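You operate a simulated robot arm through the tools that you are given. There is no shell and no other tool. Be economical: measure what you need, move in short steps, check, and stop when the job is done.

You run a simulated robot arm. Do the job below in one go: nothing can be reset, and whatever is moved stays where it is left.

TASK
Open the left cabinet door, take the blue-sleeve cup and put it on the lower middle shelf of the cold cabinet, then shut the door. Then take the blue malt tub and put it on the grate under the chute. Then take the blue chalk box and put it on top of the red tub on the top of the long bench. Then shut the sample drawer. Then take the blue-lid jar and leave it on the steel tray. Then take the teal box from the top shelf of the tub rack and put it on the low shelf of the tub rack. Then put the yellow cap from the lower shelf of the green rack on the tray on the wide end of the red pedestal. The order counts. Set down upright: blue-sleeve cup, blue chalk box, blue-lid jar, teal box.

It is judged by the outcome, as a careful person would: the job done as asked, and still so three seconds after it is handed in. It fails if anything else is knocked over, pushed out of place, dropped, spilled or broken. Lids that push on must go on centred and level and be pressed home; caps that screw on are set level and turned clockwise until they are tight.

THE ROBOT
A 6-joint arm with a two-finger parallel gripper on a trunk, on a base that drives. Base frame: it is fixed to the floor where the robot stands at the start and does not move with it; the origin is under the middle of the robot, x ahead of it, y to its left, z up. Units: cm, degrees, N and s.
With the tool pointing down near the work surface it reaches from about 20 to 66 cm from the robot's upright axis, wherever it stands. Its first joint turns from -166.0 to 166.0 degrees. Places, roughly: blue chalk box [-200, -175, 75]; blue malt tub [-125, -125, 75]; blue-lid jar (7x7x10 cm) [-350, -270, 160]; blue-sleeve cup (6x6x9 cm) [-80, -140, 80]; grate under the chute [-580, -270, 40]; left cabinet door [200, 0, 100]; low shelf of the tub rack [-480, -310, 50]; lower middle shelf of the cold cabinet [200, -40, 60]; red tub [-150, -150, 75]; sample drawer [-260, -190, 50]; steel tray (25x13x3 cm) [-90, -120, 80]; teal box [-450, -300, 150]; tray (23x18x3 cm) [-400, 540, 90]; yellow cap [-375, 275, 100]. Payload 1.57 kg.
The TCP is the grasp point between the finger pads, 3 cm short of the fingertips. In the tool frame z runs along the fingers and y along their closing line. The gripper opens to 11 cm. The fingers are 2.4 cm wide and 1.2 cm thick; the gripper's body (4.8 by 11.2 cm) begins 7.8 cm behind the TCP.
Orientation is that of the tool frame in the base frame, as a unit quaternion [x, y, z, w]. With the fingers straight down and closing along the base's y, the tool's x points along the base's -x, its y along +y and its z along -z.

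THE INTERFACE
- The arm moves only by the tool apply_moves. Its argument "moves" is one flat list of numbers, 7 for each row, row after row: the turn, a rotation vector about the tool's x, y, z in degrees, then the shift along the tool's x, y, z in cm, then the gripper command, from -1 (fully open) to 1 (shut), values between in proportion. In form: [rx, ry, rz, tx, ty, tz, gripper, rx, ry, rz, tx, ty, tz, gripper, ...]. A call has 1 to 10 rows; each row shifts and turns the commanded pose from where the row before left it, along the tool's axes as they then stand. Rows are played at 5 a second. More than 5 cm and 8.6 degrees between two rows, or a gripper value outside its range, and nothing of the call is played. Where a pose cannot be reached the arm comes as near as it can. A force on the tool above 40 N (or 10 N above the force at the start of the call, whichever is more), or a blocked arm, ends the call early, and 0.2 s more pass. The fingers move at their own pace (about 10.8 cm/s each) and stop on an object; they squeeze with about 40 N. The grip force told is the motor's: it shows also when the fingers shut on nothing. Time passes only in rows, and 0.2 s behind the last, so rows that do not move let the fingers close. The reply holds the time, the measured pose of the TCP, the force on the tool along the base axes, the opening and the grip force, in the units named above and with some noise, with the torque about the TCP (base axes, N m) and any sound that the robot's microphone picked up, and new pictures: "show" is both (left out), scene, wrist or none.
- Cameras (640 x 400 px; columns grow to the right, rows downward): "scene" is now at [6.21, 10.97, 169.95]; the picture's right is [-0.32, -0.95, 0.00], its down [-0.55, 0.19, -0.82] and it looks along [0.77, -0.26, -0.58] (base axes); focal length 258 px, centre (320, 200). "wrist" rides on the gripper at [7, 1.6, -14.1] in the tool frame; the picture's right is [-0.23, 0.97, 0.00], its down [-0.86, -0.20, -0.48] and it looks along [-0.47, -0.11, 0.88] (tool axes); focal length 222 px, centre (320, 200). There is no depth. A picture from a camera that has moved, and an enlarged one, comes with that camera's place and axes in the base frame and with its lens.
- slide_trunk(by): slides the trunk up (or, below 0, down) by that many cm; the arm and the scene camera ride with it, the base frame stays. It gives what a move gives, with no picture.
- base_move(legs): drives the robot by 1 to 6 legs, each [ahead, left, turn to the left] in cm, cm and degrees, along the robot's own axes; the way and the turn of a leg run together, so that a leg with both is an arc; at most 150 cm and 180 degrees a leg. The arm and the cameras ride along, it lands a little off, and it stops where it bumps. It gives what a move gives, and a new picture of the scene camera.
- pan_tilt(pan, tilt): turns the head with the scene camera to pan (to the left, within 120 degrees either way) and tilt (down, from -29 to 69), counted from straight ahead of the robot. It gives what a move gives, and a new picture of the scene camera.
- inspect(camera, box): a new picture of the part [left, top, right, bottom] of that camera's present view, enlarged. No time passes.
- job_done(): hands the job in; it is judged then, once.

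Work in short steps. Places have to be worked out from the pictures, the camera data and where the tool is seen: move nearer, look again, correct. Check each grasp and each placing, and mend what went wrong. You have 217 turns and 260 pictures in all, those below and enlarged ones among them. Open the gripper and draw the arm clear of the work before you hand the job in, unless the task says otherwise; then end with one line.

The tools are called after "Request:" as name(argument=value, ...) on one line, values as JSON. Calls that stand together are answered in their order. apply_moves: Moves the arm, as the interface text tells. Its arguments: {"type":"object","properties":{"moves":{"type":"array","items":{"type":"number"}},"show":{"type":"string","enum":["both","scene","wrist","none"]}},"required":["moves"]} The other tools are called the same way: slide_trunk (by) slides the trunk up or down; base_move (legs) drives the base; pan_tilt (pan, tilt) turns the head that bears the scene camera; inspect (camera, box) takes an enlarged picture of a part of a camera's view; job_done () hands the job in.

At the start:

```text
time: 0.0
eef_pos: [50.2, -11.53, 128.02]
tcp_rot: [0.0, 1.0, 0.0, 0.0]
force: [-0.1, -0.7, 0.9]
ft_torque: [0.0, -0.03, 0.02]
width: 11.0
finger_force: 0.0
trunk travel left (down, up): [-27.5, 31.5]
robot x, y, heading: [0.36, -0.43, -0.2]
head pan, tilt: [-18.8, 35.3]
```

scene: 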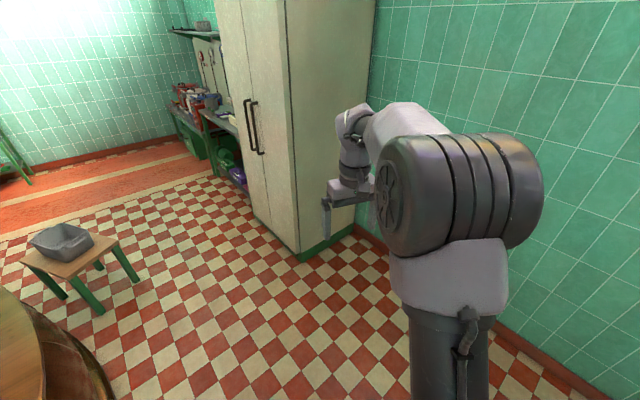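
wrist: 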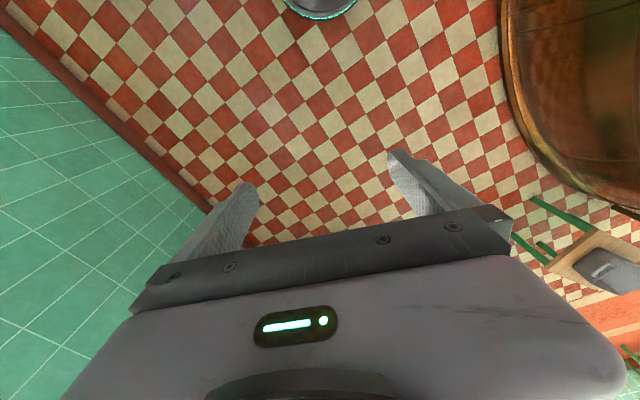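

I'll look around first: the head turned to the cabinet and then toward the back of the room.

Request:
pan_tilt(pan=-100, tilt=30)

Request:
pan_tilt(pan=100, tilt=25)

Request:
pan_tilt(pan=10, tilt=20)

```text
time: 1.5
eef_pos: [50.16, -11.54, 127.95]
tcp_rot: [0.0, 1.0, 0.0, 0.0]
force: [0.2, -0.5, 0.9]
ft_torque: [0.0, -0.01, -0.01]
width: 10.99
finger_force: 0.1
trunk travel left (down, up): [-27.5, 31.5]
robot x, y, heading: [-0.2, 0.08, 0.0]
head pan, tilt: [-100.0, 30.0]
camera scene: at [-3.68, 4.9, 170.78], right [-0.98, 0.17, 0.0], down [0.09, 0.49, -0.87], along [-0.15, -0.85, -0.5], focal length 258 px, centre (320, 200)
```

scene: 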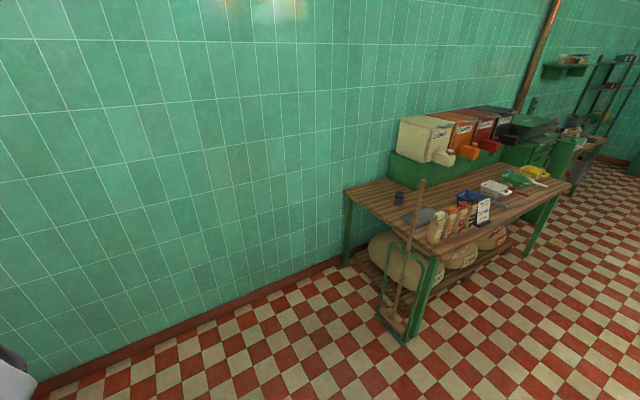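

```text
time: 4.5
eef_pos: [50.25, -11.63, 127.94]
tcp_rot: [0.0, 1.0, 0.0, 0.0]
force: [0.5, 0.6, 0.4]
ft_torque: [0.0, -0.03, 0.0]
width: 11.03
finger_force: 0.1
trunk travel left (down, up): [-27.5, 31.5]
robot x, y, heading: [0.11, 0.26, -0.2]
head pan, tilt: [100.0, 25.0]
camera scene: at [-3.71, 22.88, 171.58], right [0.98, 0.17, 0.0], down [0.07, -0.42, -0.91], along [-0.16, 0.89, -0.42], focal length 258 px, centre (320, 200)
```

scene: 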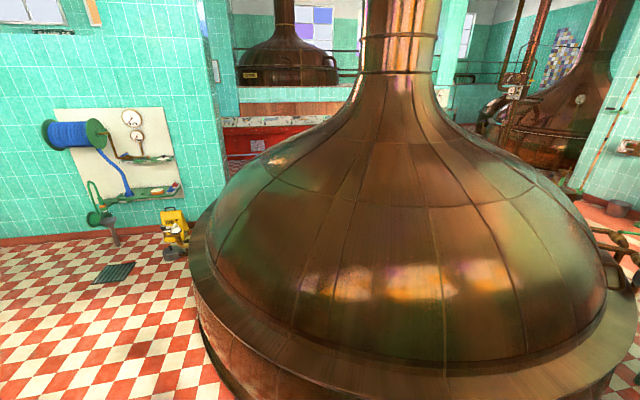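

```text
time: 6.1
eef_pos: [50.28, -11.62, 128.01]
tcp_rot: [0.0, 1.0, 0.0, 0.001]
force: [0.7, -0.4, -0.5]
ft_torque: [0.03, 0.0, 0.01]
width: 10.99
finger_force: 0.2
trunk travel left (down, up): [-27.5, 31.5]
robot x, y, heading: [-0.29, 0.11, -0.1]
head pan, tilt: [10.0, 20.0]
camera scene: at [7.06, 15.43, 172.39], right [0.17, -0.98, 0.0], down [-0.34, -0.06, -0.94], along [0.93, 0.16, -0.34], focal length 258 px, centre (320, 200)
```

scene: 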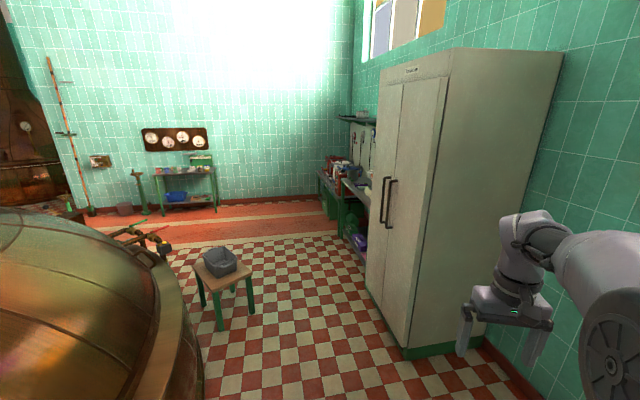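

The room is turned about 20° from the base frame: the cabinet front runs roughly from (153,-21) to (231,7), with handles near (198,0,100). I drive to stand about 75 cm in front of it, facing it.

Request:
base_move(legs=[[100, 50, 0], [62, 15, -70]])

Request:
apply_moves(moves=[0, -8.5, 0, 0, 0, 0, -1, 0, -8.5, 0, 0, 0, 0, -1, 0, -8.5, 0, 0, 0, 0, -1, 0, -8.5, 0, 0, 0, 0, -1, 0, -8.5, 0, 0, 0, 0, -1, 0, -8.5, 0, 0, 0, 0, -1, 0, -8.5, 0, 0, 0, 0, -1, 0, -8.5, 0, 0, 0, 0, -1, 0, -8.5, 0, 0, 0, 0, -1, 0, -8.5, 0, 0, 0, 0, -1])

```text
time: 14.3
eef_pos: [166.67, -4.89, 128.58]
tcp_rot: [0.456, 0.89, -0.004, -0.002]
force: [0.0, -0.2, -0.6]
ft_torque: [-0.02, 0.03, -0.03]
width: 10.99
finger_force: 0.0
trunk travel left (down, up): [-27.5, 31.5]
robot x, y, heading: [147.72, 38.99, -55.2]
head pan, tilt: [10.0, 20.0]
stopped in leg 2: the robot was blocked; the commanded pose is now the measured one
camera scene: at [163.93, 45.92, 172.34], right [-0.71, -0.71, 0.02], down [-0.24, 0.22, -0.95], along [0.66, -0.67, -0.32], focal length 258 px, centre (320, 200)
```

scene: 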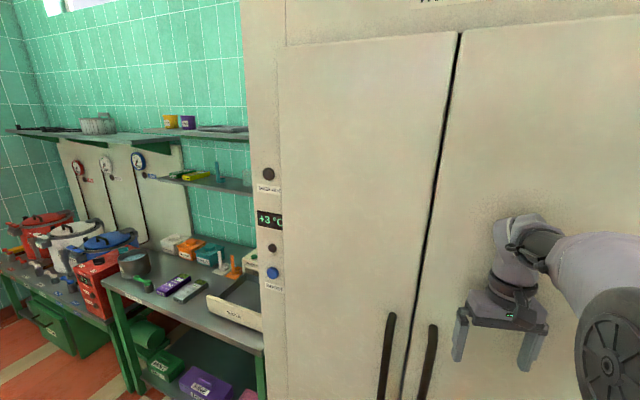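

```text
time: 14.5
eef_pos: [166.9, -4.99, 128.62]
tcp_rot: [0.458, 0.889, -0.001, 0.006]
force: [-17.1, 58.0, 9.7]
ft_torque: [-5.18, -1.48, -0.04]
width: 10.99
finger_force: 0.1
trunk travel left (down, up): [-27.5, 31.5]
robot x, y, heading: [147.49, 39.05, -54.8]
head pan, tilt: [10.0, 20.0]
stopped in row 1: the force on the tool passed its limit at 128 N (the readings are from after the stop); the commanded pose is now the measured one
camera scene: at [163.91, 45.22, 172.4], right [-0.71, -0.71, 0.01], down [-0.24, 0.22, -0.94], along [0.67, -0.67, -0.33], focal length 258 px, centre (320, 200)
camera wrist: at [164.11, 1.65, 142.63], right [0.93, 0.38, 0.01], down [0.33, -0.81, 0.49], along [0.19, -0.45, -0.87], focal length 222 px, centre (320, 200)
```

scene: 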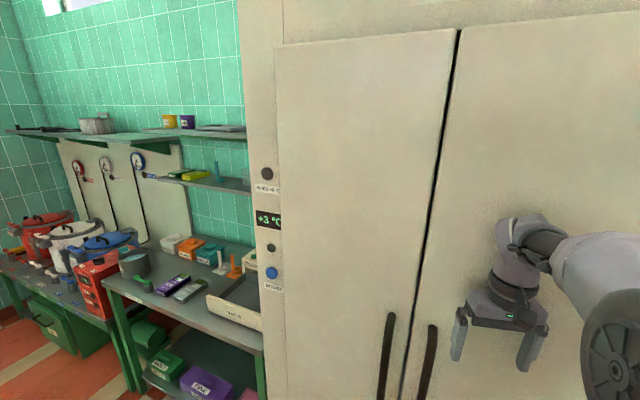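
wrist: 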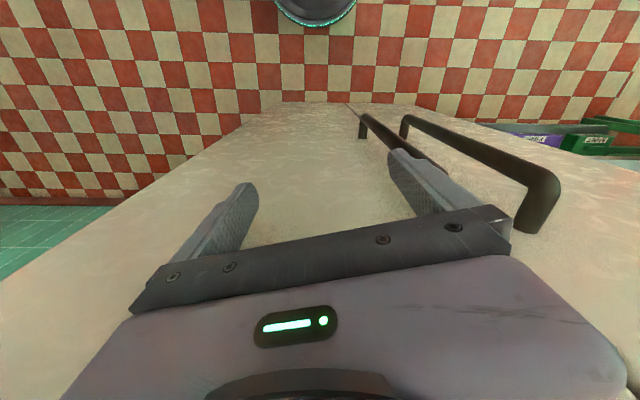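

The gripper grazed the right door as the base turned (the door has not visibly moved). I back straight away from it, then square up.

Request:
base_move(legs=[[-40, 10, 0], [0, 0, -15]])

Request:
apply_moves(moves=[0, -8.5, 0, 0, 0, 0, -1, 0, -8.5, 0, 0, 0, 0, -1, 0, -8.5, 0, 0, 0, 0, -1, 0, -8.5, 0, 0, 0, 0, -1, 0, -8.5, 0, 0, 0, 0, -1, 0, -8.5, 0, 0, 0, 0, -1, 0, -8.5, 0, 0, 0, 0, -1, 0, -8.5, 0, 0, 0, 0, -1, 0, -8.5, 0, 0, 0, 0, -1, 0, -8.5, 0, 0, 0, 0, -1])

Request:
apply_moves(moves=[0, -5, 0, 0, 0, 0, -1], show="wrist")

Request:
pan_tilt(pan=10, tilt=40)

```text
time: 15.2
eef_pos: [167.05, -4.97, 128.55]
tcp_rot: [0.458, 0.889, 0.002, 0.006]
force: [-18.1, 20.4, 4.0]
ft_torque: [-1.87, -1.62, -0.61]
width: 11.0
finger_force: 0.0
trunk travel left (down, up): [-27.5, 31.5]
robot x, y, heading: [147.29, 39.58, -55.0]
head pan, tilt: [10.0, 20.0]
stopped in leg 1: the force on the tool passed its limit at 80 N (the readings are from after the stop); the commanded pose is now the measured one
camera scene: at [163.75, 44.92, 172.37], right [-0.71, -0.71, 0.01], down [-0.24, 0.23, -0.94], along [0.67, -0.67, -0.33], focal length 258 px, centre (320, 200)
```

scene: 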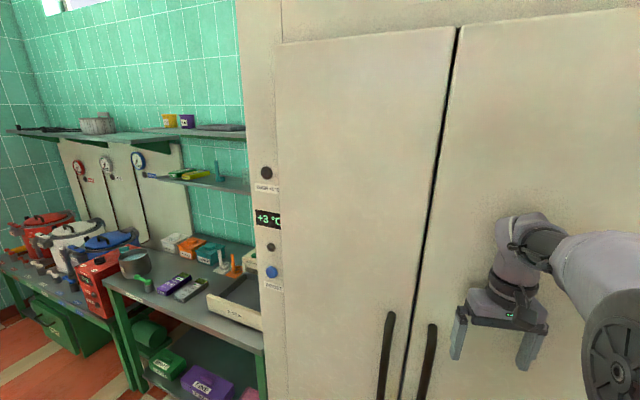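

```text
time: 15.5
eef_pos: [167.0, -4.83, 128.57]
tcp_rot: [0.46, 0.888, 0.005, 0.011]
force: [-16.0, 63.8, 22.3]
ft_torque: [-6.32, -1.52, -0.02]
width: 11.01
finger_force: 0.0
trunk travel left (down, up): [-27.5, 31.5]
robot x, y, heading: [147.35, 40.11, -55.0]
head pan, tilt: [10.0, 20.0]
stopped in row 1: the force on the tool passed its limit at 75 N (the readings are from after the stop); the commanded pose is now the measured one
camera scene: at [163.74, 44.56, 172.41], right [-0.71, -0.71, 0.01], down [-0.24, 0.23, -0.94], along [0.67, -0.67, -0.33], focal length 258 px, centre (320, 200)
camera wrist: at [164.05, 1.63, 142.6], right [0.93, 0.38, 0.02], down [0.32, -0.81, 0.49], along [0.2, -0.44, -0.87], focal length 222 px, centre (320, 200)
```

scene: 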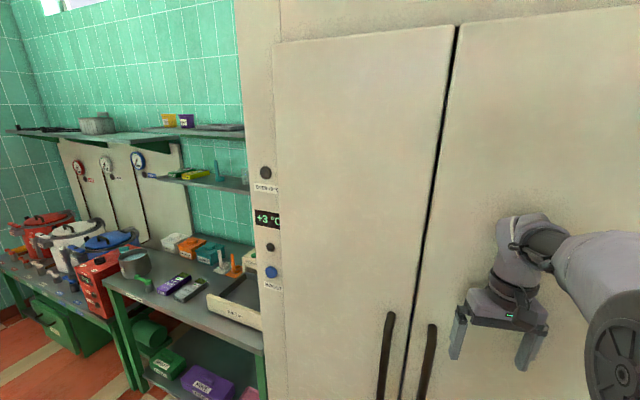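
wrist: 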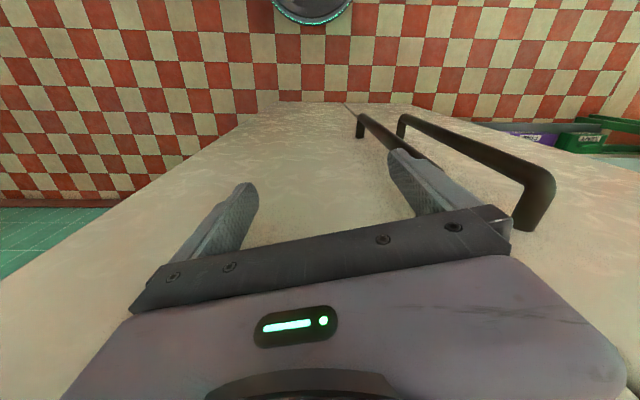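

```text
time: 15.9
eef_pos: [167.36, -5.39, 128.14]
tcp_rot: [0.458, 0.887, -0.014, 0.048]
force: [-1.1, 52.7, 11.1]
ft_torque: [-5.05, -0.18, 0.35]
width: 11.01
finger_force: 0.1
trunk travel left (down, up): [-27.5, 31.5]
robot x, y, heading: [147.37, 39.38, -55.0]
head pan, tilt: [10.0, 20.0]
camera wrist: at [163.78, 2.0, 141.6], right [0.92, 0.38, 0.04], down [0.3, -0.78, 0.56], along [0.24, -0.5, -0.83], focal length 222 px, centre (320, 200)
```

wrist: 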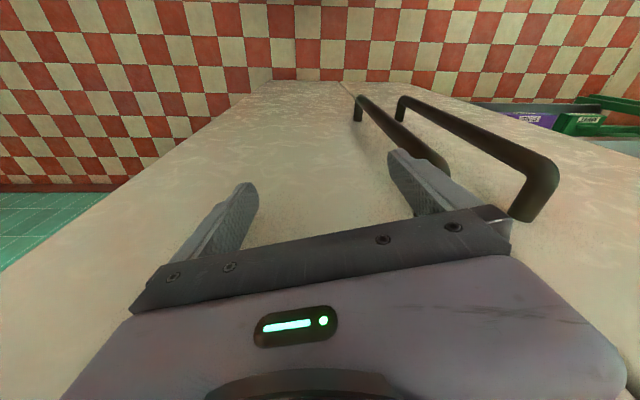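

```text
time: 16.7
eef_pos: [167.41, -5.59, 128.19]
tcp_rot: [0.459, 0.887, -0.015, 0.047]
force: [1.5, 59.9, 0.4]
ft_torque: [-5.12, 0.12, 0.48]
width: 10.99
finger_force: 0.0
trunk travel left (down, up): [-27.5, 31.5]
robot x, y, heading: [147.66, 39.68, -54.7]
head pan, tilt: [10.0, 40.0]
camera scene: at [163.74, 44.51, 169.21], right [-0.71, -0.71, 0.01], down [-0.45, 0.45, -0.77], along [0.54, -0.55, -0.64], focal length 258 px, centre (320, 200)
```

scene: 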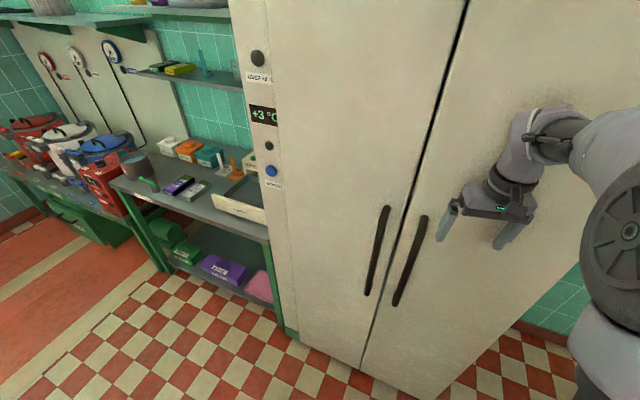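

The gripper body is still pressed on the door. I draw the arm back with the tool along its x (away from the door).

Request:
apply_moves(moves=[0, 0, 0, 3, 0, 0, -1, 0, 0, 0, 4, 0, 0, -1, 0, 0, 0, 4, 0, 0, -1], show="none")

```text
time: 17.5
eef_pos: [161.13, 2.39, 126.81]
tcp_rot: [0.459, 0.887, -0.013, 0.046]
force: [0.4, 0.9, -0.7]
ft_torque: [-0.01, 0.0, 0.0]
width: 11.01
finger_force: 0.0
trunk travel left (down, up): [-27.5, 31.5]
robot x, y, heading: [147.59, 39.72, -54.7]
head pan, tilt: [10.0, 40.0]
```

Free. Now the base backs away and squares up.

Request:
base_move(legs=[[-35, 10, 0], [0, 0, -15]])

```text
time: 20.7
eef_pos: [139.08, 34.53, 126.83]
tcp_rot: [0.57, 0.821, -0.018, 0.043]
force: [0.0, -0.9, -1.1]
ft_torque: [-0.01, -0.03, 0.03]
width: 11.01
finger_force: 0.0
trunk travel left (down, up): [-27.5, 31.5]
robot x, y, heading: [135.2, 74.05, -69.5]
head pan, tilt: [10.0, 40.0]
camera scene: at [151.89, 73.29, 169.25], right [-0.86, -0.5, 0.0], down [-0.32, 0.56, -0.77], along [0.39, -0.66, -0.64], focal length 258 px, centre (320, 200)
```

scene: 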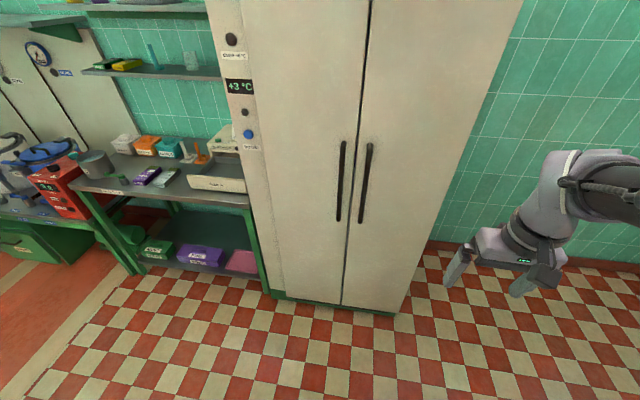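

Handle of the left door is near (187,-2), z 89–127. I tip the tool to horizontal here, well clear.

Request:
apply_moves(moves=[0, -8.5, 0, 0, 0, 0, -1, 0, -8.5, 0, 0, 0, 0, -1, 0, -8.5, 0, 0, 0, 0, -1, 0, -8.5, 0, 0, 0, 0, -1, 0, -8.5, 0, 0, 0, 0, -1, 0, -8.5, 0, 0, 0, 0, -1, 0, -8.5, 0, 0, 0, 0, -1, 0, -8.5, 0, 0, 0, 0, -1, 0, -8.5, 0, 0, 0, 0, -1, 0, -8.5, 0, 0, 0, 0, -1])

```text
time: 22.9
eef_pos: [135.18, 26.96, 138.92]
tcp_rot: [0.414, 0.578, -0.391, 0.585]
force: [0.2, -0.2, 0.0]
ft_torque: [0.01, 0.0, 0.03]
width: 11.01
finger_force: 0.0
out of reach, approached as far as the arm can: row 5, 6, 7, 8, 9, 10
trunk travel left (down, up): [-27.5, 31.5]
robot x, y, heading: [135.53, 74.08, -69.7]
head pan, tilt: [10.0, 40.0]
camera scene: at [151.81, 73.03, 169.58], right [-0.87, -0.49, 0.0], down [-0.3, 0.54, -0.79], along [0.38, -0.69, -0.61], focal length 258 px, centre (320, 200)
camera wrist: at [132.01, 40.84, 132.1], right [0.91, 0.34, 0.26], down [-0.38, 0.36, 0.85], along [0.2, -0.87, 0.45], focal length 222 px, centre (320, 200)
```

scene: 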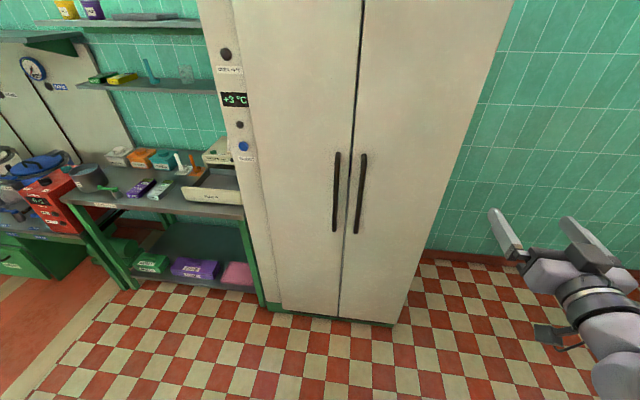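
wrist: 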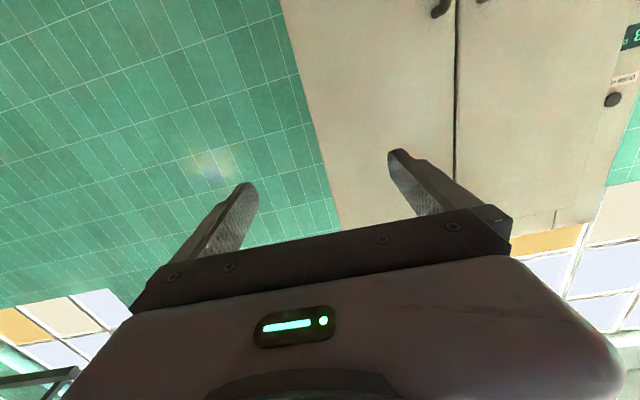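

Tool is now horizontal and upright along heading -69°. I lower the trunk to handle height, and shift the tool left.

Request:
slide_trunk(by=-25)

Request:
apply_moves(moves=[0, 0, 0, 0, 4, 1, -1, 0, 0, 0, 0, 4, 1, -1, 0, 0, 0, 0, 4, 1, -1, 0, 0, 0, 0, 4, 1, -1, 0, 0, 0, 0, 4, 0, -1], show="none")

```text
time: 25.5
eef_pos: [135.22, 26.97, 113.86]
tcp_rot: [0.412, 0.579, -0.391, 0.585]
force: [0.5, -0.8, 0.0]
ft_torque: [-0.03, 0.0, 0.01]
width: 11.01
finger_force: 0.0
trunk travel left (down, up): [-2.5, 56.5]
robot x, y, heading: [134.95, 73.93, -70.1]
head pan, tilt: [10.0, 40.0]
```

```text
time: 26.7
eef_pos: [147.93, 29.73, 120.38]
tcp_rot: [0.412, 0.581, -0.387, 0.585]
force: [0.8, -0.2, -0.1]
ft_torque: [0.0, -0.01, 0.05]
width: 11.0
finger_force: 0.0
out of reach, approached as far as the arm can: row 1, 2, 3, 4, 5
trunk travel left (down, up): [-2.5, 56.5]
robot x, y, heading: [135.27, 74.03, -69.8]
head pan, tilt: [10.0, 40.0]
```

I extend the tool forward to see if the reach improves.

Request:
apply_moves(moves=[0, 0, 0, 0, 0, 4, -1, 0, 0, 0, 0, 0, 4, -1, 0, 0, 0, 2, 0, 3, -1], show="none")

```text
time: 27.5
eef_pos: [149.1, 18.58, 120.67]
tcp_rot: [0.413, 0.581, -0.387, 0.585]
force: [-0.4, 0.4, 0.2]
ft_torque: [0.0, 0.0, 0.01]
width: 11.01
finger_force: 0.1
out of reach, approached as far as the arm can: row 1, 2, 3
trunk travel left (down, up): [-2.5, 56.5]
robot x, y, heading: [135.59, 74.03, -69.9]
head pan, tilt: [10.0, 40.0]
```

Purely horizontal is near a wrist limit here; a tool tilted about 50° down can still clasp the vertical bar. I tip it back partly.

Request:
apply_moves(moves=[0, 8.5, 0, 0, 0, 0, -1, 0, 8.5, 0, 0, 0, 0, -1, 0, 8.5, 0, 0, 0, 0, -1, 0, 8.5, 0, 0, 0, 0, -1], show="both")

```text
time: 28.5
eef_pos: [149.04, 18.84, 120.69]
tcp_rot: [0.51, 0.724, -0.252, 0.391]
force: [0.0, 0.1, -0.4]
ft_torque: [-0.01, -0.02, 0.01]
width: 10.99
finger_force: 0.1
trunk travel left (down, up): [-2.5, 56.5]
robot x, y, heading: [135.59, 74.21, -69.7]
head pan, tilt: [10.0, 40.0]
camera scene: at [152.06, 73.16, 144.6], right [-0.86, -0.51, 0.0], down [-0.31, 0.52, -0.79], along [0.41, -0.68, -0.61], focal length 258 px, centre (320, 200)
camera wrist: at [145.09, 33.81, 123.02], right [0.95, 0.22, 0.22], down [-0.18, -0.17, 0.97], along [0.25, -0.96, -0.12], focal length 222 px, centre (320, 200)
```

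scene: 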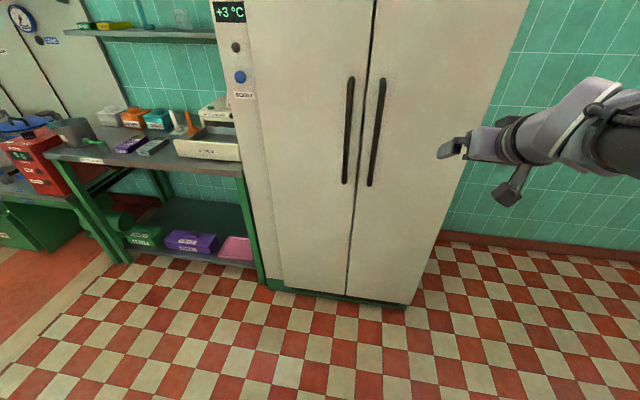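
wrist: 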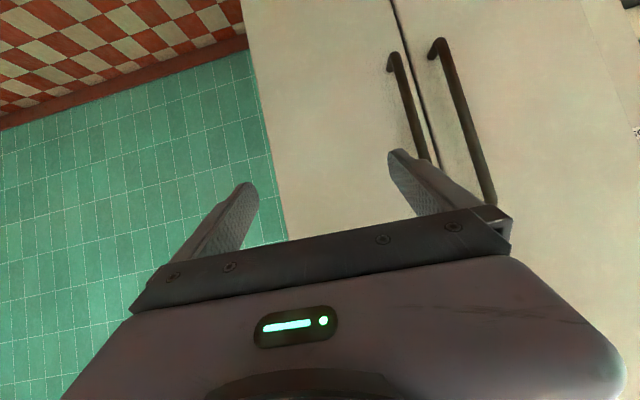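

Triangulated: left handle bar at about (185, 1), z 92–127; right handle at (176,-2). I drive so that the open fingers sit about 8 cm in front of the left bar.

Request:
base_move(legs=[[21, 27.5, 0]])

Request:
inspect(camera="wrist", box=[0, 0, 640, 400])

```text
time: 30.8
eef_pos: [181.71, 8.91, 120.44]
tcp_rot: [0.511, 0.724, -0.254, 0.389]
force: [0.4, 0.2, 0.6]
ft_torque: [0.03, 0.04, -0.01]
width: 11.02
finger_force: 0.0
trunk travel left (down, up): [-2.5, 56.5]
robot x, y, heading: [168.28, 64.51, -69.8]
head pan, tilt: [10.0, 40.0]
camera scene: at [184.88, 63.26, 144.58], right [-0.86, -0.51, 0.0], down [-0.31, 0.53, -0.79], along [0.4, -0.68, -0.61], focal length 258 px, centre (320, 200)
```

scene: 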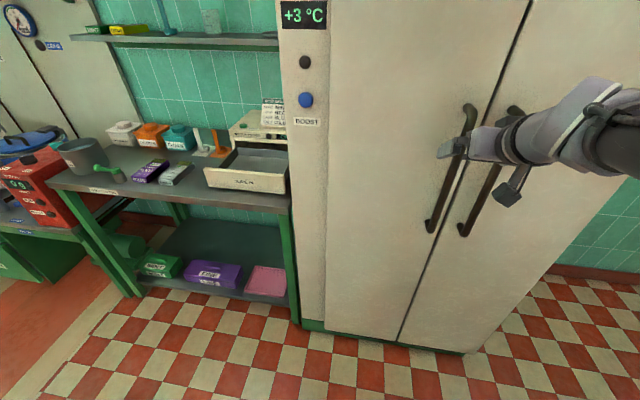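

```text
1.00 times, centred on (320, 200) of wrist (not enlarged: the box is as wide or as high as the picture)
camera zoom: at [177.8, 23.92, 122.94], right [0.95, 0.22, 0.22], down [-0.18, -0.17, 0.97], along [0.25, -0.96, -0.12], focal length 222 px, centre (320, 200)
```

zoom: 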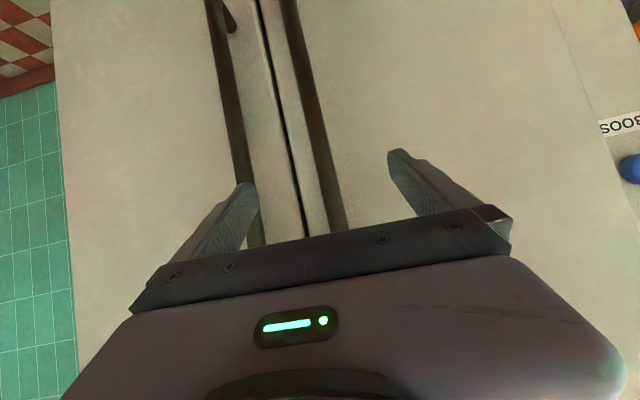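

The left bar lies between the fingers. I narrow the fingers a bit and advance along the tool axis, then close.

Request:
apply_moves(moves=[0, 0, 0, 0, 0, 0, -0.2, 0, 0, 0, 0, 0, 3, -0.2, 0, 0, 0, 0, 0, 3, -0.2, 0, 0, 0, 0, 0, 3, -0.2], show="wrist")

```text
time: 31.8
eef_pos: [184.29, 1.91, 115.48]
tcp_rot: [0.51, 0.723, -0.254, 0.39]
force: [0.4, -0.3, 0.3]
ft_torque: [-0.02, 0.02, 0.0]
width: 6.63
finger_force: 0.0
trunk travel left (down, up): [-2.5, 56.5]
robot x, y, heading: [168.03, 64.5, -70.0]
head pan, tilt: [10.0, 40.0]
camera wrist: at [180.34, 17.03, 117.83], right [0.95, 0.22, 0.22], down [-0.18, -0.17, 0.97], along [0.25, -0.96, -0.12], focal length 222 px, centre (320, 200)
```

wrist: 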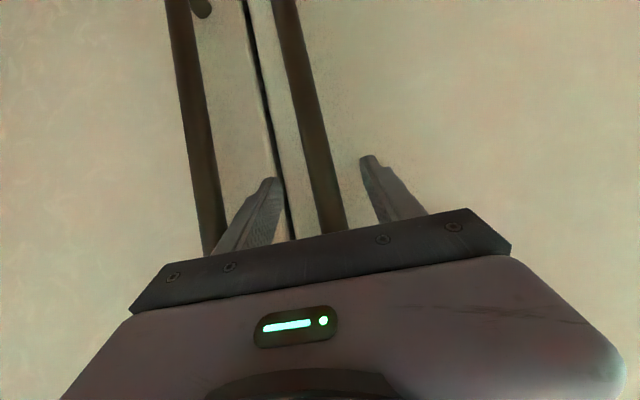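

Bar is between the fingers; closing.

Request:
apply_moves(moves=[0, 0, 0, 0, 0, 0, 1, 0, 0, 0, 0, 0, 0, 1, 0, 0, 0, 0, 0, 0, 1], show="scene")

```text
time: 32.6
eef_pos: [184.69, 2.12, 115.46]
tcp_rot: [0.509, 0.724, -0.254, 0.389]
force: [19.8, 4.5, 1.7]
ft_torque: [-0.76, 0.66, 0.29]
width: 2.07
finger_force: 34.1
trunk travel left (down, up): [-2.5, 56.5]
robot x, y, heading: [167.61, 64.11, -70.0]
head pan, tilt: [10.0, 40.0]
camera scene: at [185.05, 63.45, 144.21], right [-0.86, -0.5, 0.0], down [-0.32, 0.56, -0.77], along [0.38, -0.66, -0.64], focal length 258 px, centre (320, 200)
```

scene: 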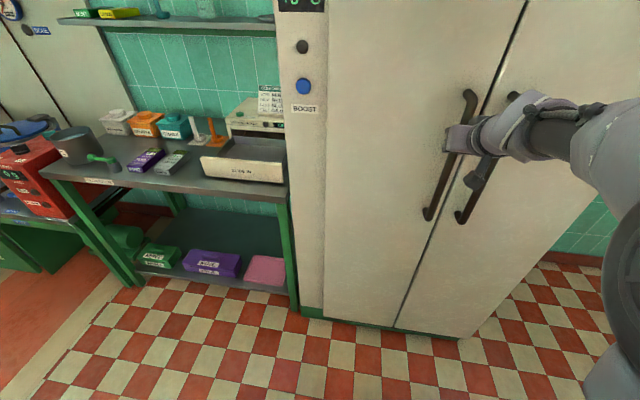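

Gripped (2.07 cm bar). I pull along the door's arc (hinge near (216,7), radius 31.7), first 20°.

Request:
apply_moves(moves=[0, 0, 0, 1.5, 0.8, -2.25, 1, 0, 0, 0, 1.5, 0.8, -2.25, 1, 0, 0, 0, 1.35, 1.2, -2.0, 1, 0, 0, 0, 1.35, 1.2, -2.0, 1], show="scene")

```text
time: 33.6
eef_pos: [184.9, 12.85, 115.4]
tcp_rot: [0.511, 0.724, -0.254, 0.388]
force: [10.3, -1.0, -11.9]
ft_torque: [-0.14, 1.09, 0.23]
width: 2.04
finger_force: 34.2
trunk travel left (down, up): [-2.5, 56.5]
robot x, y, heading: [167.98, 64.13, -69.8]
head pan, tilt: [10.0, 40.0]
camera scene: at [184.93, 63.25, 144.21], right [-0.87, -0.5, 0.0], down [-0.32, 0.56, -0.77], along [0.38, -0.66, -0.64], focal length 258 px, centre (320, 200)
```

scene: 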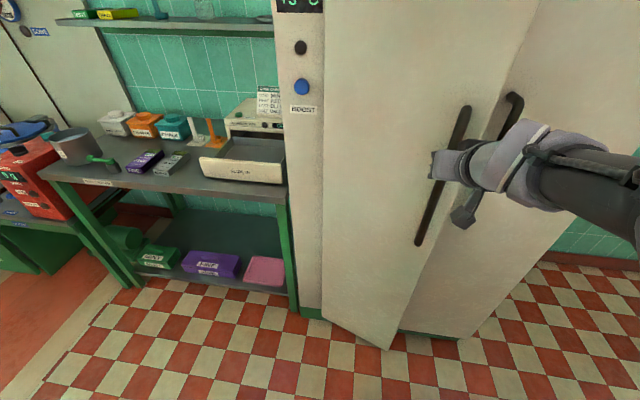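

The door swings freely. Continue to about 45°.

Request:
apply_moves(moves=[0, 0, 0, 1.28, 1.6, -1.9, 1, 0, 0, 0, 1.28, 1.65, -1.9, 1, 0, 0, 0, 1.05, 1.95, -1.55, 1, 0, 0, 0, 1.05, 2.0, -1.55, 1, 0, 0, 0, 0.85, 2.2, -1.3, 1], show="scene")

```text
time: 34.8
eef_pos: [190.21, 25.54, 115.85]
tcp_rot: [0.511, 0.725, -0.253, 0.387]
force: [8.0, -2.7, -28.1]
ft_torque: [-0.43, 0.92, 0.21]
width: 2.06
finger_force: 33.7
trunk travel left (down, up): [-2.5, 56.5]
robot x, y, heading: [168.1, 64.41, -69.8]
head pan, tilt: [10.0, 40.0]
camera scene: at [184.92, 63.15, 144.2], right [-0.87, -0.5, 0.0], down [-0.32, 0.56, -0.76], along [0.38, -0.66, -0.64], focal length 258 px, centre (320, 200)
```

scene: 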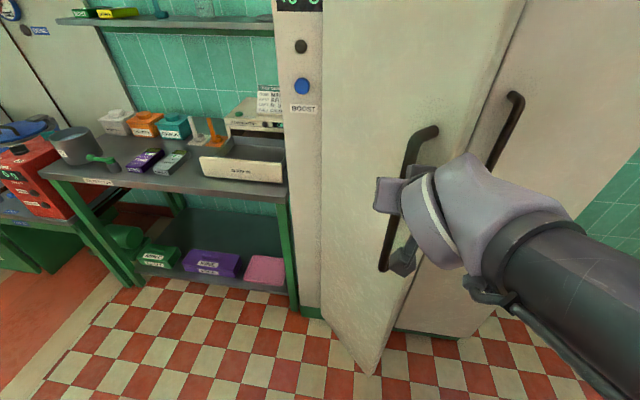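

About 45° open. Continue gently on the arc toward 70°.

Request:
apply_moves(moves=[0, 0, 0, 1.3, 3.6, -1.2, 1, 0, 0, 0, 1.0, 3.75, -1.5, 1, 0, 0, 0, 0.48, 4.0, -0.7, 1], show="both")

```text
time: 35.6
eef_pos: [199.34, 33.61, 116.02]
tcp_rot: [0.51, 0.724, -0.253, 0.389]
force: [-5.1, 11.8, -22.9]
ft_torque: [-0.48, 0.83, 0.15]
width: 2.06
finger_force: 34.2
trunk travel left (down, up): [-2.5, 56.5]
robot x, y, heading: [168.04, 64.26, -70.0]
head pan, tilt: [10.0, 40.0]
camera scene: at [184.81, 63.53, 144.22], right [-0.86, -0.5, 0.0], down [-0.32, 0.56, -0.77], along [0.38, -0.66, -0.64], focal length 258 px, centre (320, 200)
camera wrist: at [195.47, 48.73, 118.43], right [0.95, 0.22, 0.22], down [-0.18, -0.17, 0.97], along [0.25, -0.96, -0.12], focal length 222 px, centre (320, 200)
```

scene: 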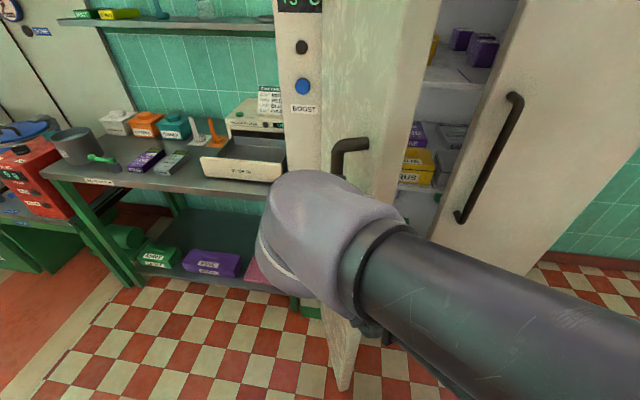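
wrist: 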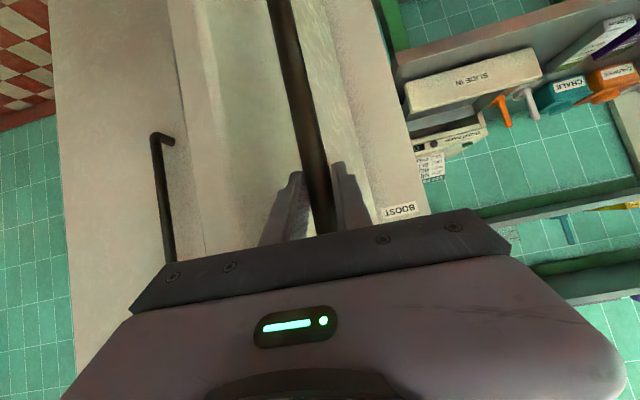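

About 67° open and shelves showing. Continue to ~95°.

Request:
apply_moves(moves=[0, 0, 0, 0.6, 4.1, -0.1, 1, 0, 0, 0, 0.25, 4.1, -0.37, 1, 0, 0, 0, -0.4, 4.1, 0.6, 1, 0, 0, 0, -0.4, 3.5, 0.6, 1], show="both")

```text
time: 36.6
eef_pos: [214.03, 38.07, 116.13]
tcp_rot: [0.511, 0.724, -0.253, 0.388]
force: [2.1, -34.0, 4.6]
ft_torque: [-0.99, 0.84, -0.08]
width: 2.09
finger_force: 34.0
trunk travel left (down, up): [-2.5, 56.5]
robot x, y, heading: [168.44, 64.07, -70.0]
head pan, tilt: [10.0, 40.0]
camera scene: at [184.76, 62.81, 144.25], right [-0.87, -0.5, 0.0], down [-0.32, 0.56, -0.76], along [0.38, -0.66, -0.65], focal length 258 px, centre (320, 200)
camera wrist: at [210.15, 53.22, 118.46], right [0.95, 0.22, 0.22], down [-0.18, -0.17, 0.97], along [0.25, -0.96, -0.12], focal length 222 px, centre (320, 200)
```

scene: 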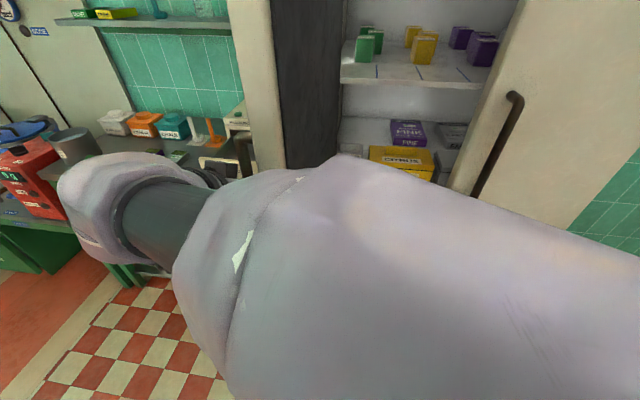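
wrist: 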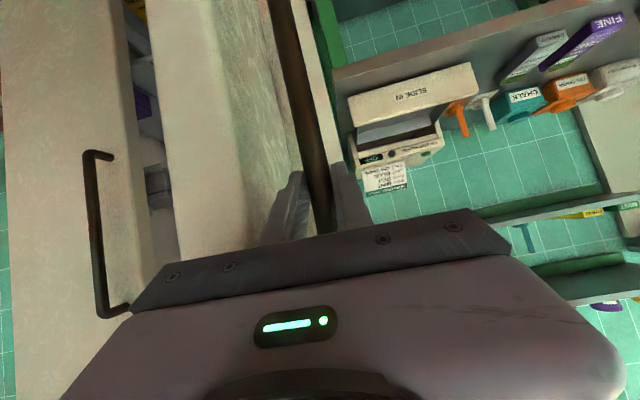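

Door is open ~95°. I open the fingers just enough and back out parallel to the door.

Request:
apply_moves(moves=[0, 0, 0, 0, 0, 0, 0.3, 0, 0, 0, 0, 0, 0, 0.3, 0, 0, 0, 0, 0.8, -3, 0.3, 0, 0, 0, 0, 0.8, -3, 0.3, 0, 0, 0, 0, 0.8, -3, 0.3, 0, 0, 0, 0, 0.8, -3, 0.3], show="wrist")

```text
time: 38.0
eef_pos: [213.07, 48.13, 121.77]
tcp_rot: [0.512, 0.724, -0.267, 0.376]
force: [-0.1, 0.4, -0.4]
ft_torque: [-0.05, 0.03, -0.01]
width: 3.86
finger_force: 0.1
trunk travel left (down, up): [-2.5, 56.5]
robot x, y, heading: [167.98, 64.19, -69.9]
head pan, tilt: [10.0, 40.0]
camera wrist: at [209.55, 63.27, 124.15], right [0.96, 0.2, 0.18], down [-0.15, -0.16, 0.98], along [0.22, -0.97, -0.12], focal length 222 px, centre (320, 200)
```

wrist: 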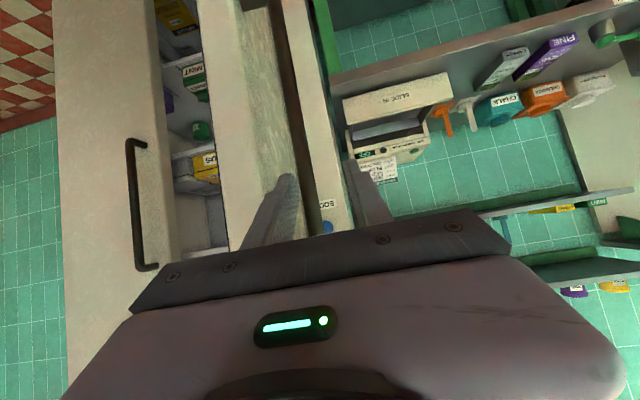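

Clear of the handle. I back off 20 cm and look into the cabinet.

Request:
base_move(legs=[[-20, -5, 0]])

Request:
apply_moves(moves=[0, 0, 0, 0, -4, -2, -0.5, 0, 0, 0, 0, -5, 0, -0.5, 0, 0, 0, 0, -5, 0, -0.5, 0, 0, 0, 0, -5, 0, -0.5, 0, 0, 0, 0, -5, 0, -0.5, 0, 0, 0, 0, -5, 0, -0.5, 0, 0, 0, 0, -5, 0, -0.5, 0, 0, 0, 0, -5, 0, -0.5, 0, 0, 0, 0, -5, 0, -0.5], show="scene")

```text
time: 39.6
eef_pos: [201.57, 65.46, 121.69]
tcp_rot: [0.51, 0.725, -0.266, 0.378]
force: [0.0, 0.2, 0.7]
ft_torque: [0.03, 0.01, -0.02]
width: 3.87
finger_force: 0.0
trunk travel left (down, up): [-2.5, 56.5]
robot x, y, heading: [156.33, 81.2, -69.8]
head pan, tilt: [10.0, 40.0]
camera scene: at [173.56, 80.71, 144.35], right [-0.84, -0.55, 0.0], down [-0.35, 0.53, -0.77], along [0.42, -0.65, -0.63], focal length 258 px, centre (320, 200)
```

scene: 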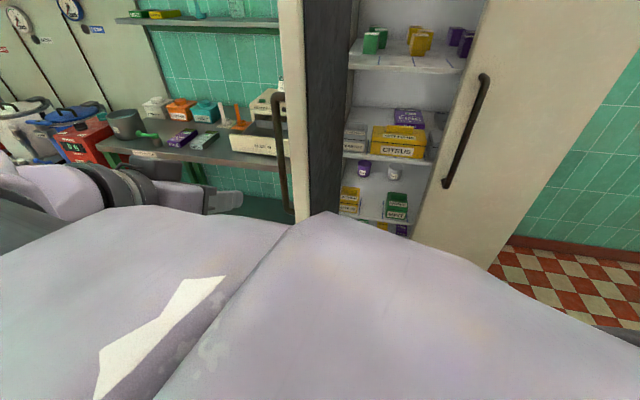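

```text
time: 41.8
eef_pos: [163.17, 52.93, 122.92]
tcp_rot: [0.463, 0.756, -0.239, 0.396]
force: [0.4, 0.6, -0.2]
ft_torque: [0.02, -0.01, 0.02]
width: 8.26
finger_force: 0.0
trunk travel left (down, up): [-2.5, 56.5]
robot x, y, heading: [156.69, 81.47, -70.4]
head pan, tilt: [10.0, 40.0]
stopped in row 9: the arm was blocked; the commanded pose is now the measured one
camera scene: at [173.1, 80.52, 144.26], right [-0.87, -0.5, 0.0], down [-0.32, 0.56, -0.77], along [0.38, -0.66, -0.64], focal length 258 px, centre (320, 200)
```

scene: 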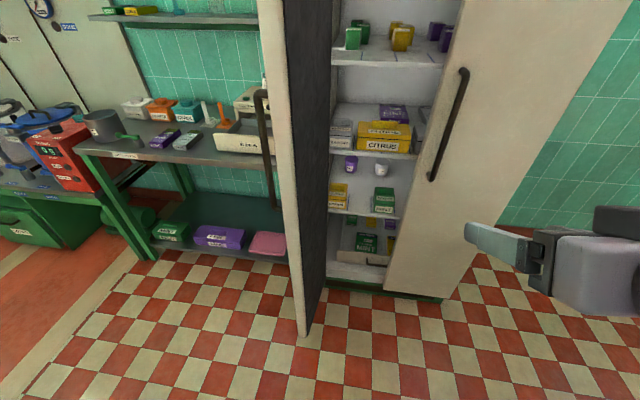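

Shelves are visible; zoom in on the interior.

Request:
inspect(camera="scene", box=[310, 0, 470, 300])

Request:
pan_tilt(pan=6, tilt=50)

```text
1.33 times, centred on (390, 150) of scene
camera zoom: at [173.1, 80.52, 144.26], right [-0.87, -0.5, 0.0], down [-0.32, 0.56, -0.77], along [0.38, -0.66, -0.64], focal length 344 px, centre (227, 267)
```

zoom: 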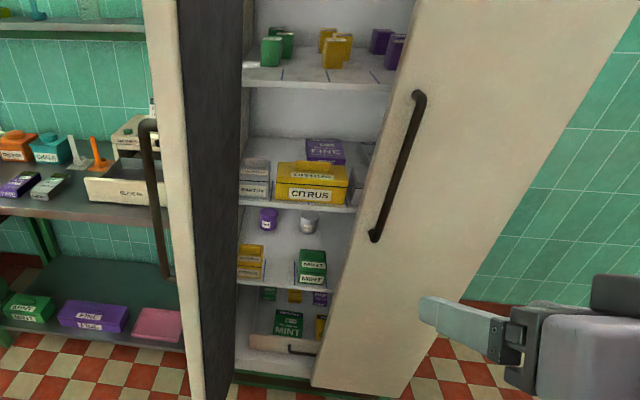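

```text
time: 42.5
eef_pos: [163.2, 52.82, 123.1]
tcp_rot: [0.462, 0.757, -0.239, 0.396]
force: [-0.5, -0.8, -0.6]
ft_torque: [0.0, 0.01, 0.0]
width: 8.26
finger_force: 0.0
trunk travel left (down, up): [-2.5, 56.5]
robot x, y, heading: [156.92, 81.39, -69.9]
head pan, tilt: [6.0, 50.0]
camera scene: at [172.31, 80.89, 142.83], right [-0.9, -0.44, 0.0], down [-0.34, 0.69, -0.64], along [0.28, -0.58, -0.77], focal length 258 px, centre (320, 200)
```

scene: 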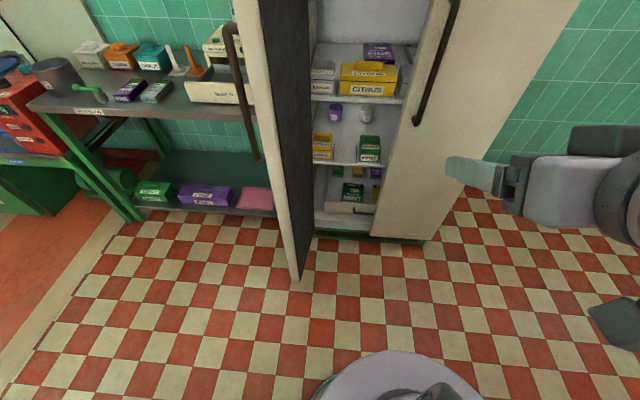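

The lower middle shelf is at z ≈ 64, with 27 cm headroom and a free gap between the orange boxes (left) and the mint box (right). Now off to the bench for the cup, approaching from its near short end.

Request:
pan_tilt(pan=0, tilt=38)

Request:
base_move(legs=[[40.6, -81, 0], [0, 0, -88], [95, 45, 0]])

```text
time: 43.2
eef_pos: [163.28, 52.88, 122.96]
tcp_rot: [0.462, 0.756, -0.239, 0.396]
force: [0.0, -0.8, 0.0]
ft_torque: [-0.01, 0.0, -0.02]
width: 8.23
finger_force: 0.1
trunk travel left (down, up): [-2.5, 56.5]
robot x, y, heading: [156.04, 81.28, -70.0]
head pan, tilt: [0.0, 38.0]
camera scene: at [171.88, 79.71, 144.54], right [-0.94, -0.34, 0.0], down [-0.21, 0.58, -0.79], along [0.27, -0.74, -0.62], focal length 258 px, centre (320, 200)
```

scene: 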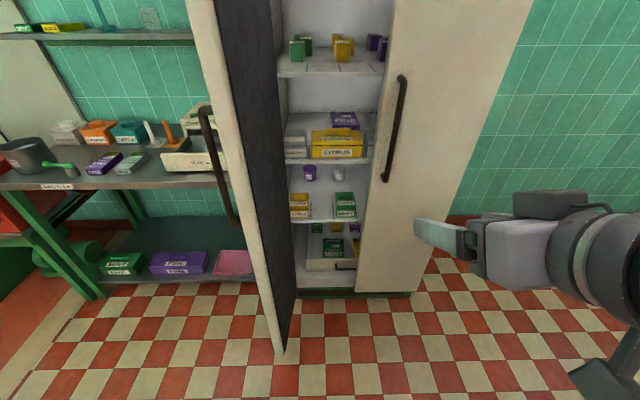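

```text
time: 56.8
eef_pos: [-6.35, -67.97, 122.97]
tcp_rot: [0.86, 0.217, -0.448, 0.115]
force: [0.4, 0.7, 0.1]
ft_torque: [-0.04, 0.01, 0.0]
width: 8.25
finger_force: 0.1
trunk travel left (down, up): [-2.5, 56.5]
robot x, y, heading: [21.87, -60.59, -158.8]
head pan, tilt: [0.0, 38.0]
camera scene: at [20.84, -76.37, 144.55], right [-0.36, 0.93, 0.0], down [0.57, 0.22, -0.79], along [-0.73, -0.29, -0.62], focal length 258 px, centre (320, 200)
```

scene: 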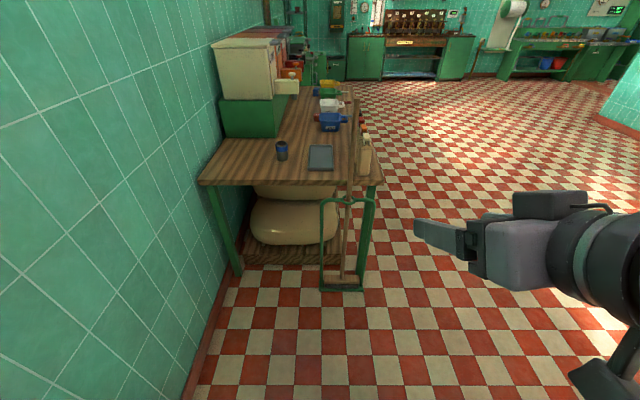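

Cup seen at about (-82,-138) on the bench (z≈76); a trolley and broom stand at the right corner near (-70,-96). I approach the end on the wall side.

Request:
base_move(legs=[[10, 37, 0], [58, 0, 0]])

Request:
inspect(camera="wrist", box=[0, 0, 640, 400])

```text
time: 62.1
eef_pos: [-56.71, -126.07, 122.9]
tcp_rot: [0.862, 0.211, -0.448, 0.113]
force: [-0.3, -0.9, -0.1]
ft_torque: [0.0, 0.03, -0.02]
width: 8.23
finger_force: 0.0
trunk travel left (down, up): [-2.5, 56.5]
robot x, y, heading: [-28.21, -119.36, -160.1]
head pan, tilt: [0.0, 38.0]
camera scene: at [-29.79, -135.0, 144.55], right [-0.34, 0.94, 0.0], down [0.58, 0.21, -0.79], along [-0.74, -0.27, -0.62], focal length 258 px, centre (320, 200)
```

scene: 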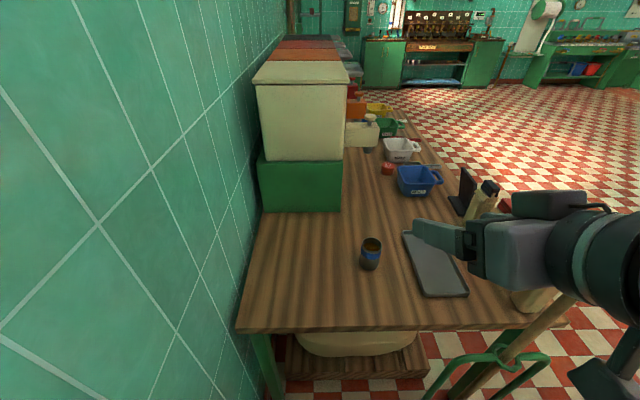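

```text
1.00 times, centred on (320, 200) of wrist (not enlarged: the box is as wide or as high as the picture)
camera zoom: at [-42.08, -120.41, 125.36], right [0.33, -0.92, 0.19], down [-0.18, 0.14, 0.97], along [-0.93, -0.36, -0.12], focal length 222 px, centre (320, 200)
```

zoom: 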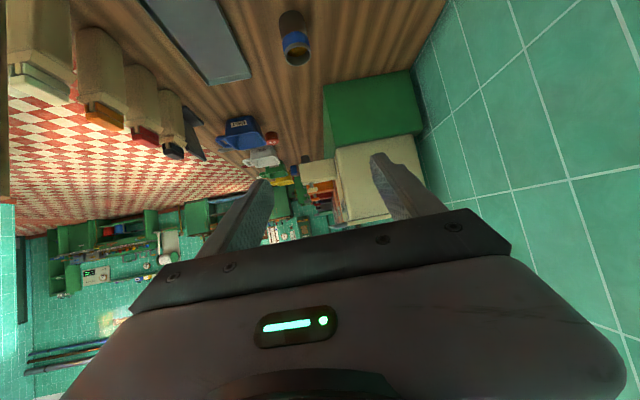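

Triangulated cup: centre (-85.4,-138.8), z 76–85. I move the open gripper to 12 cm short of it along the tool axis.

Request:
apply_moves(moves=[0, 0, 0, 1.82, -0.26, 4.19, -1, 0, 0, 0, 1.82, -0.26, 4.19, -1, 0, 0, 0, 1.82, -0.26, 4.19, -1, 0, 0, 0, 1.82, -0.26, 4.19, -1, 0, 0, 0, 1.82, -0.26, 4.19, -1, 0, 0, 0, 1.82, -0.26, 4.19, -1, 0, 0, 0, 1.82, -0.26, 4.19, -1, 0, 0, 0, 1.82, -0.26, 4.19, -1, 0, 0, 0, 1.82, -0.26, 4.19, -1])

```text
time: 64.1
eef_pos: [-80.1, -133.35, 92.45]
tcp_rot: [0.864, 0.208, -0.443, 0.115]
force: [-0.4, -0.3, -0.8]
ft_torque: [-0.01, -0.02, 0.03]
width: 11.01
finger_force: 0.0
out of reach, approached as far as the arm can: row 4, 5, 8, 9
trunk travel left (down, up): [-2.5, 56.5]
robot x, y, heading: [-28.45, -119.35, -160.1]
head pan, tilt: [0.0, 38.0]
camera scene: at [-29.82, -135.01, 144.54], right [-0.34, 0.94, 0.0], down [0.58, 0.21, -0.79], along [-0.74, -0.27, -0.62], focal length 258 px, centre (320, 200)
camera wrist: at [-65.49, -127.44, 94.99], right [0.34, -0.92, 0.2], down [-0.19, 0.14, 0.97], along [-0.92, -0.36, -0.13], focal length 222 px, centre (320, 200)
```

scene: 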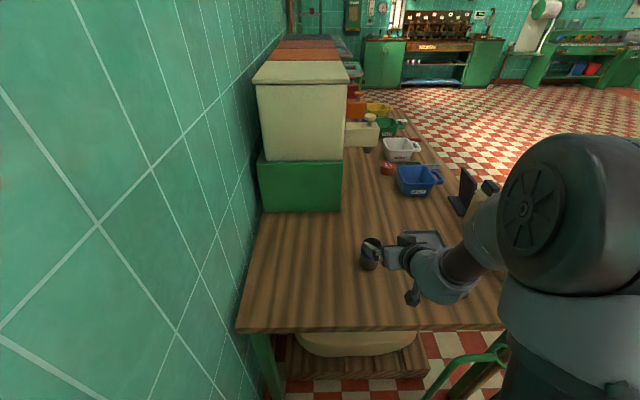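
wrist: 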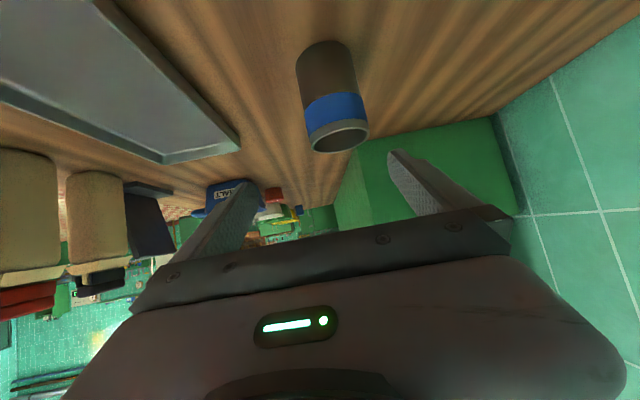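

The arm stops near z 92 at this short reach; it gains range farther out. I back the base by 12 cm so the arm works more extended.

Request:
base_move(legs=[[-12, 0, 0]])

Request:
slide_trunk(by=-2.5)

Request:
apply_moves(moves=[0, 0, 0, 0, 0, 4, -1, 0, 0, 0, 0, 0, 4, -1], show="none")

```text
time: 65.4
eef_pos: [-68.63, -129.11, 92.53]
tcp_rot: [0.864, 0.211, -0.443, 0.117]
force: [-0.4, 0.0, 0.7]
ft_torque: [0.02, 0.0, -0.01]
width: 11.02
finger_force: 0.1
trunk travel left (down, up): [-2.5, 56.5]
robot x, y, heading: [-16.77, -115.45, -159.7]
head pan, tilt: [0.0, 38.0]
camera scene: at [-18.38, -130.84, 144.55], right [-0.34, 0.94, 0.0], down [0.58, 0.21, -0.79], along [-0.74, -0.27, -0.62], focal length 258 px, centre (320, 200)
```

scene: 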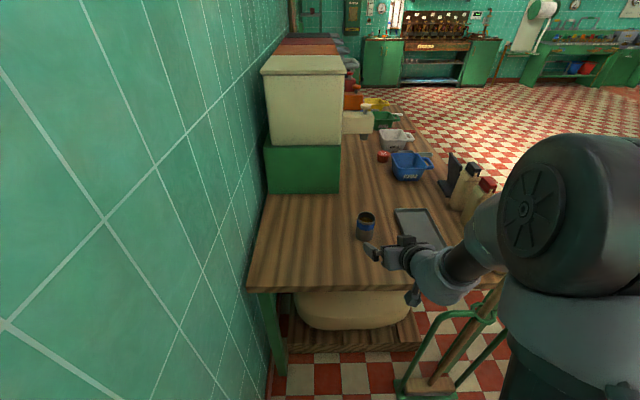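

```text
time: 66.1
eef_pos: [-68.56, -129.19, 90.07]
tcp_rot: [0.864, 0.21, -0.443, 0.116]
force: [-0.1, 0.4, -0.7]
ft_torque: [0.0, 0.05, 0.03]
width: 10.96
finger_force: 0.1
trunk travel left (down, up): [0.0, 59.0]
robot x, y, heading: [-17.17, -115.1, -159.9]
head pan, tilt: [0.0, 38.0]
```

```text
time: 66.7
eef_pos: [-75.01, -132.04, 85.93]
tcp_rot: [0.865, 0.21, -0.44, 0.119]
force: [-0.1, 0.0, -1.1]
ft_torque: [-0.03, -0.02, -0.01]
width: 11.0
finger_force: 0.1
out of reach, approached as far as the arm can: row 1
trunk travel left (down, up): [0.0, 59.0]
robot x, y, heading: [-17.17, -115.45, -159.8]
head pan, tilt: [0.0, 38.0]
```

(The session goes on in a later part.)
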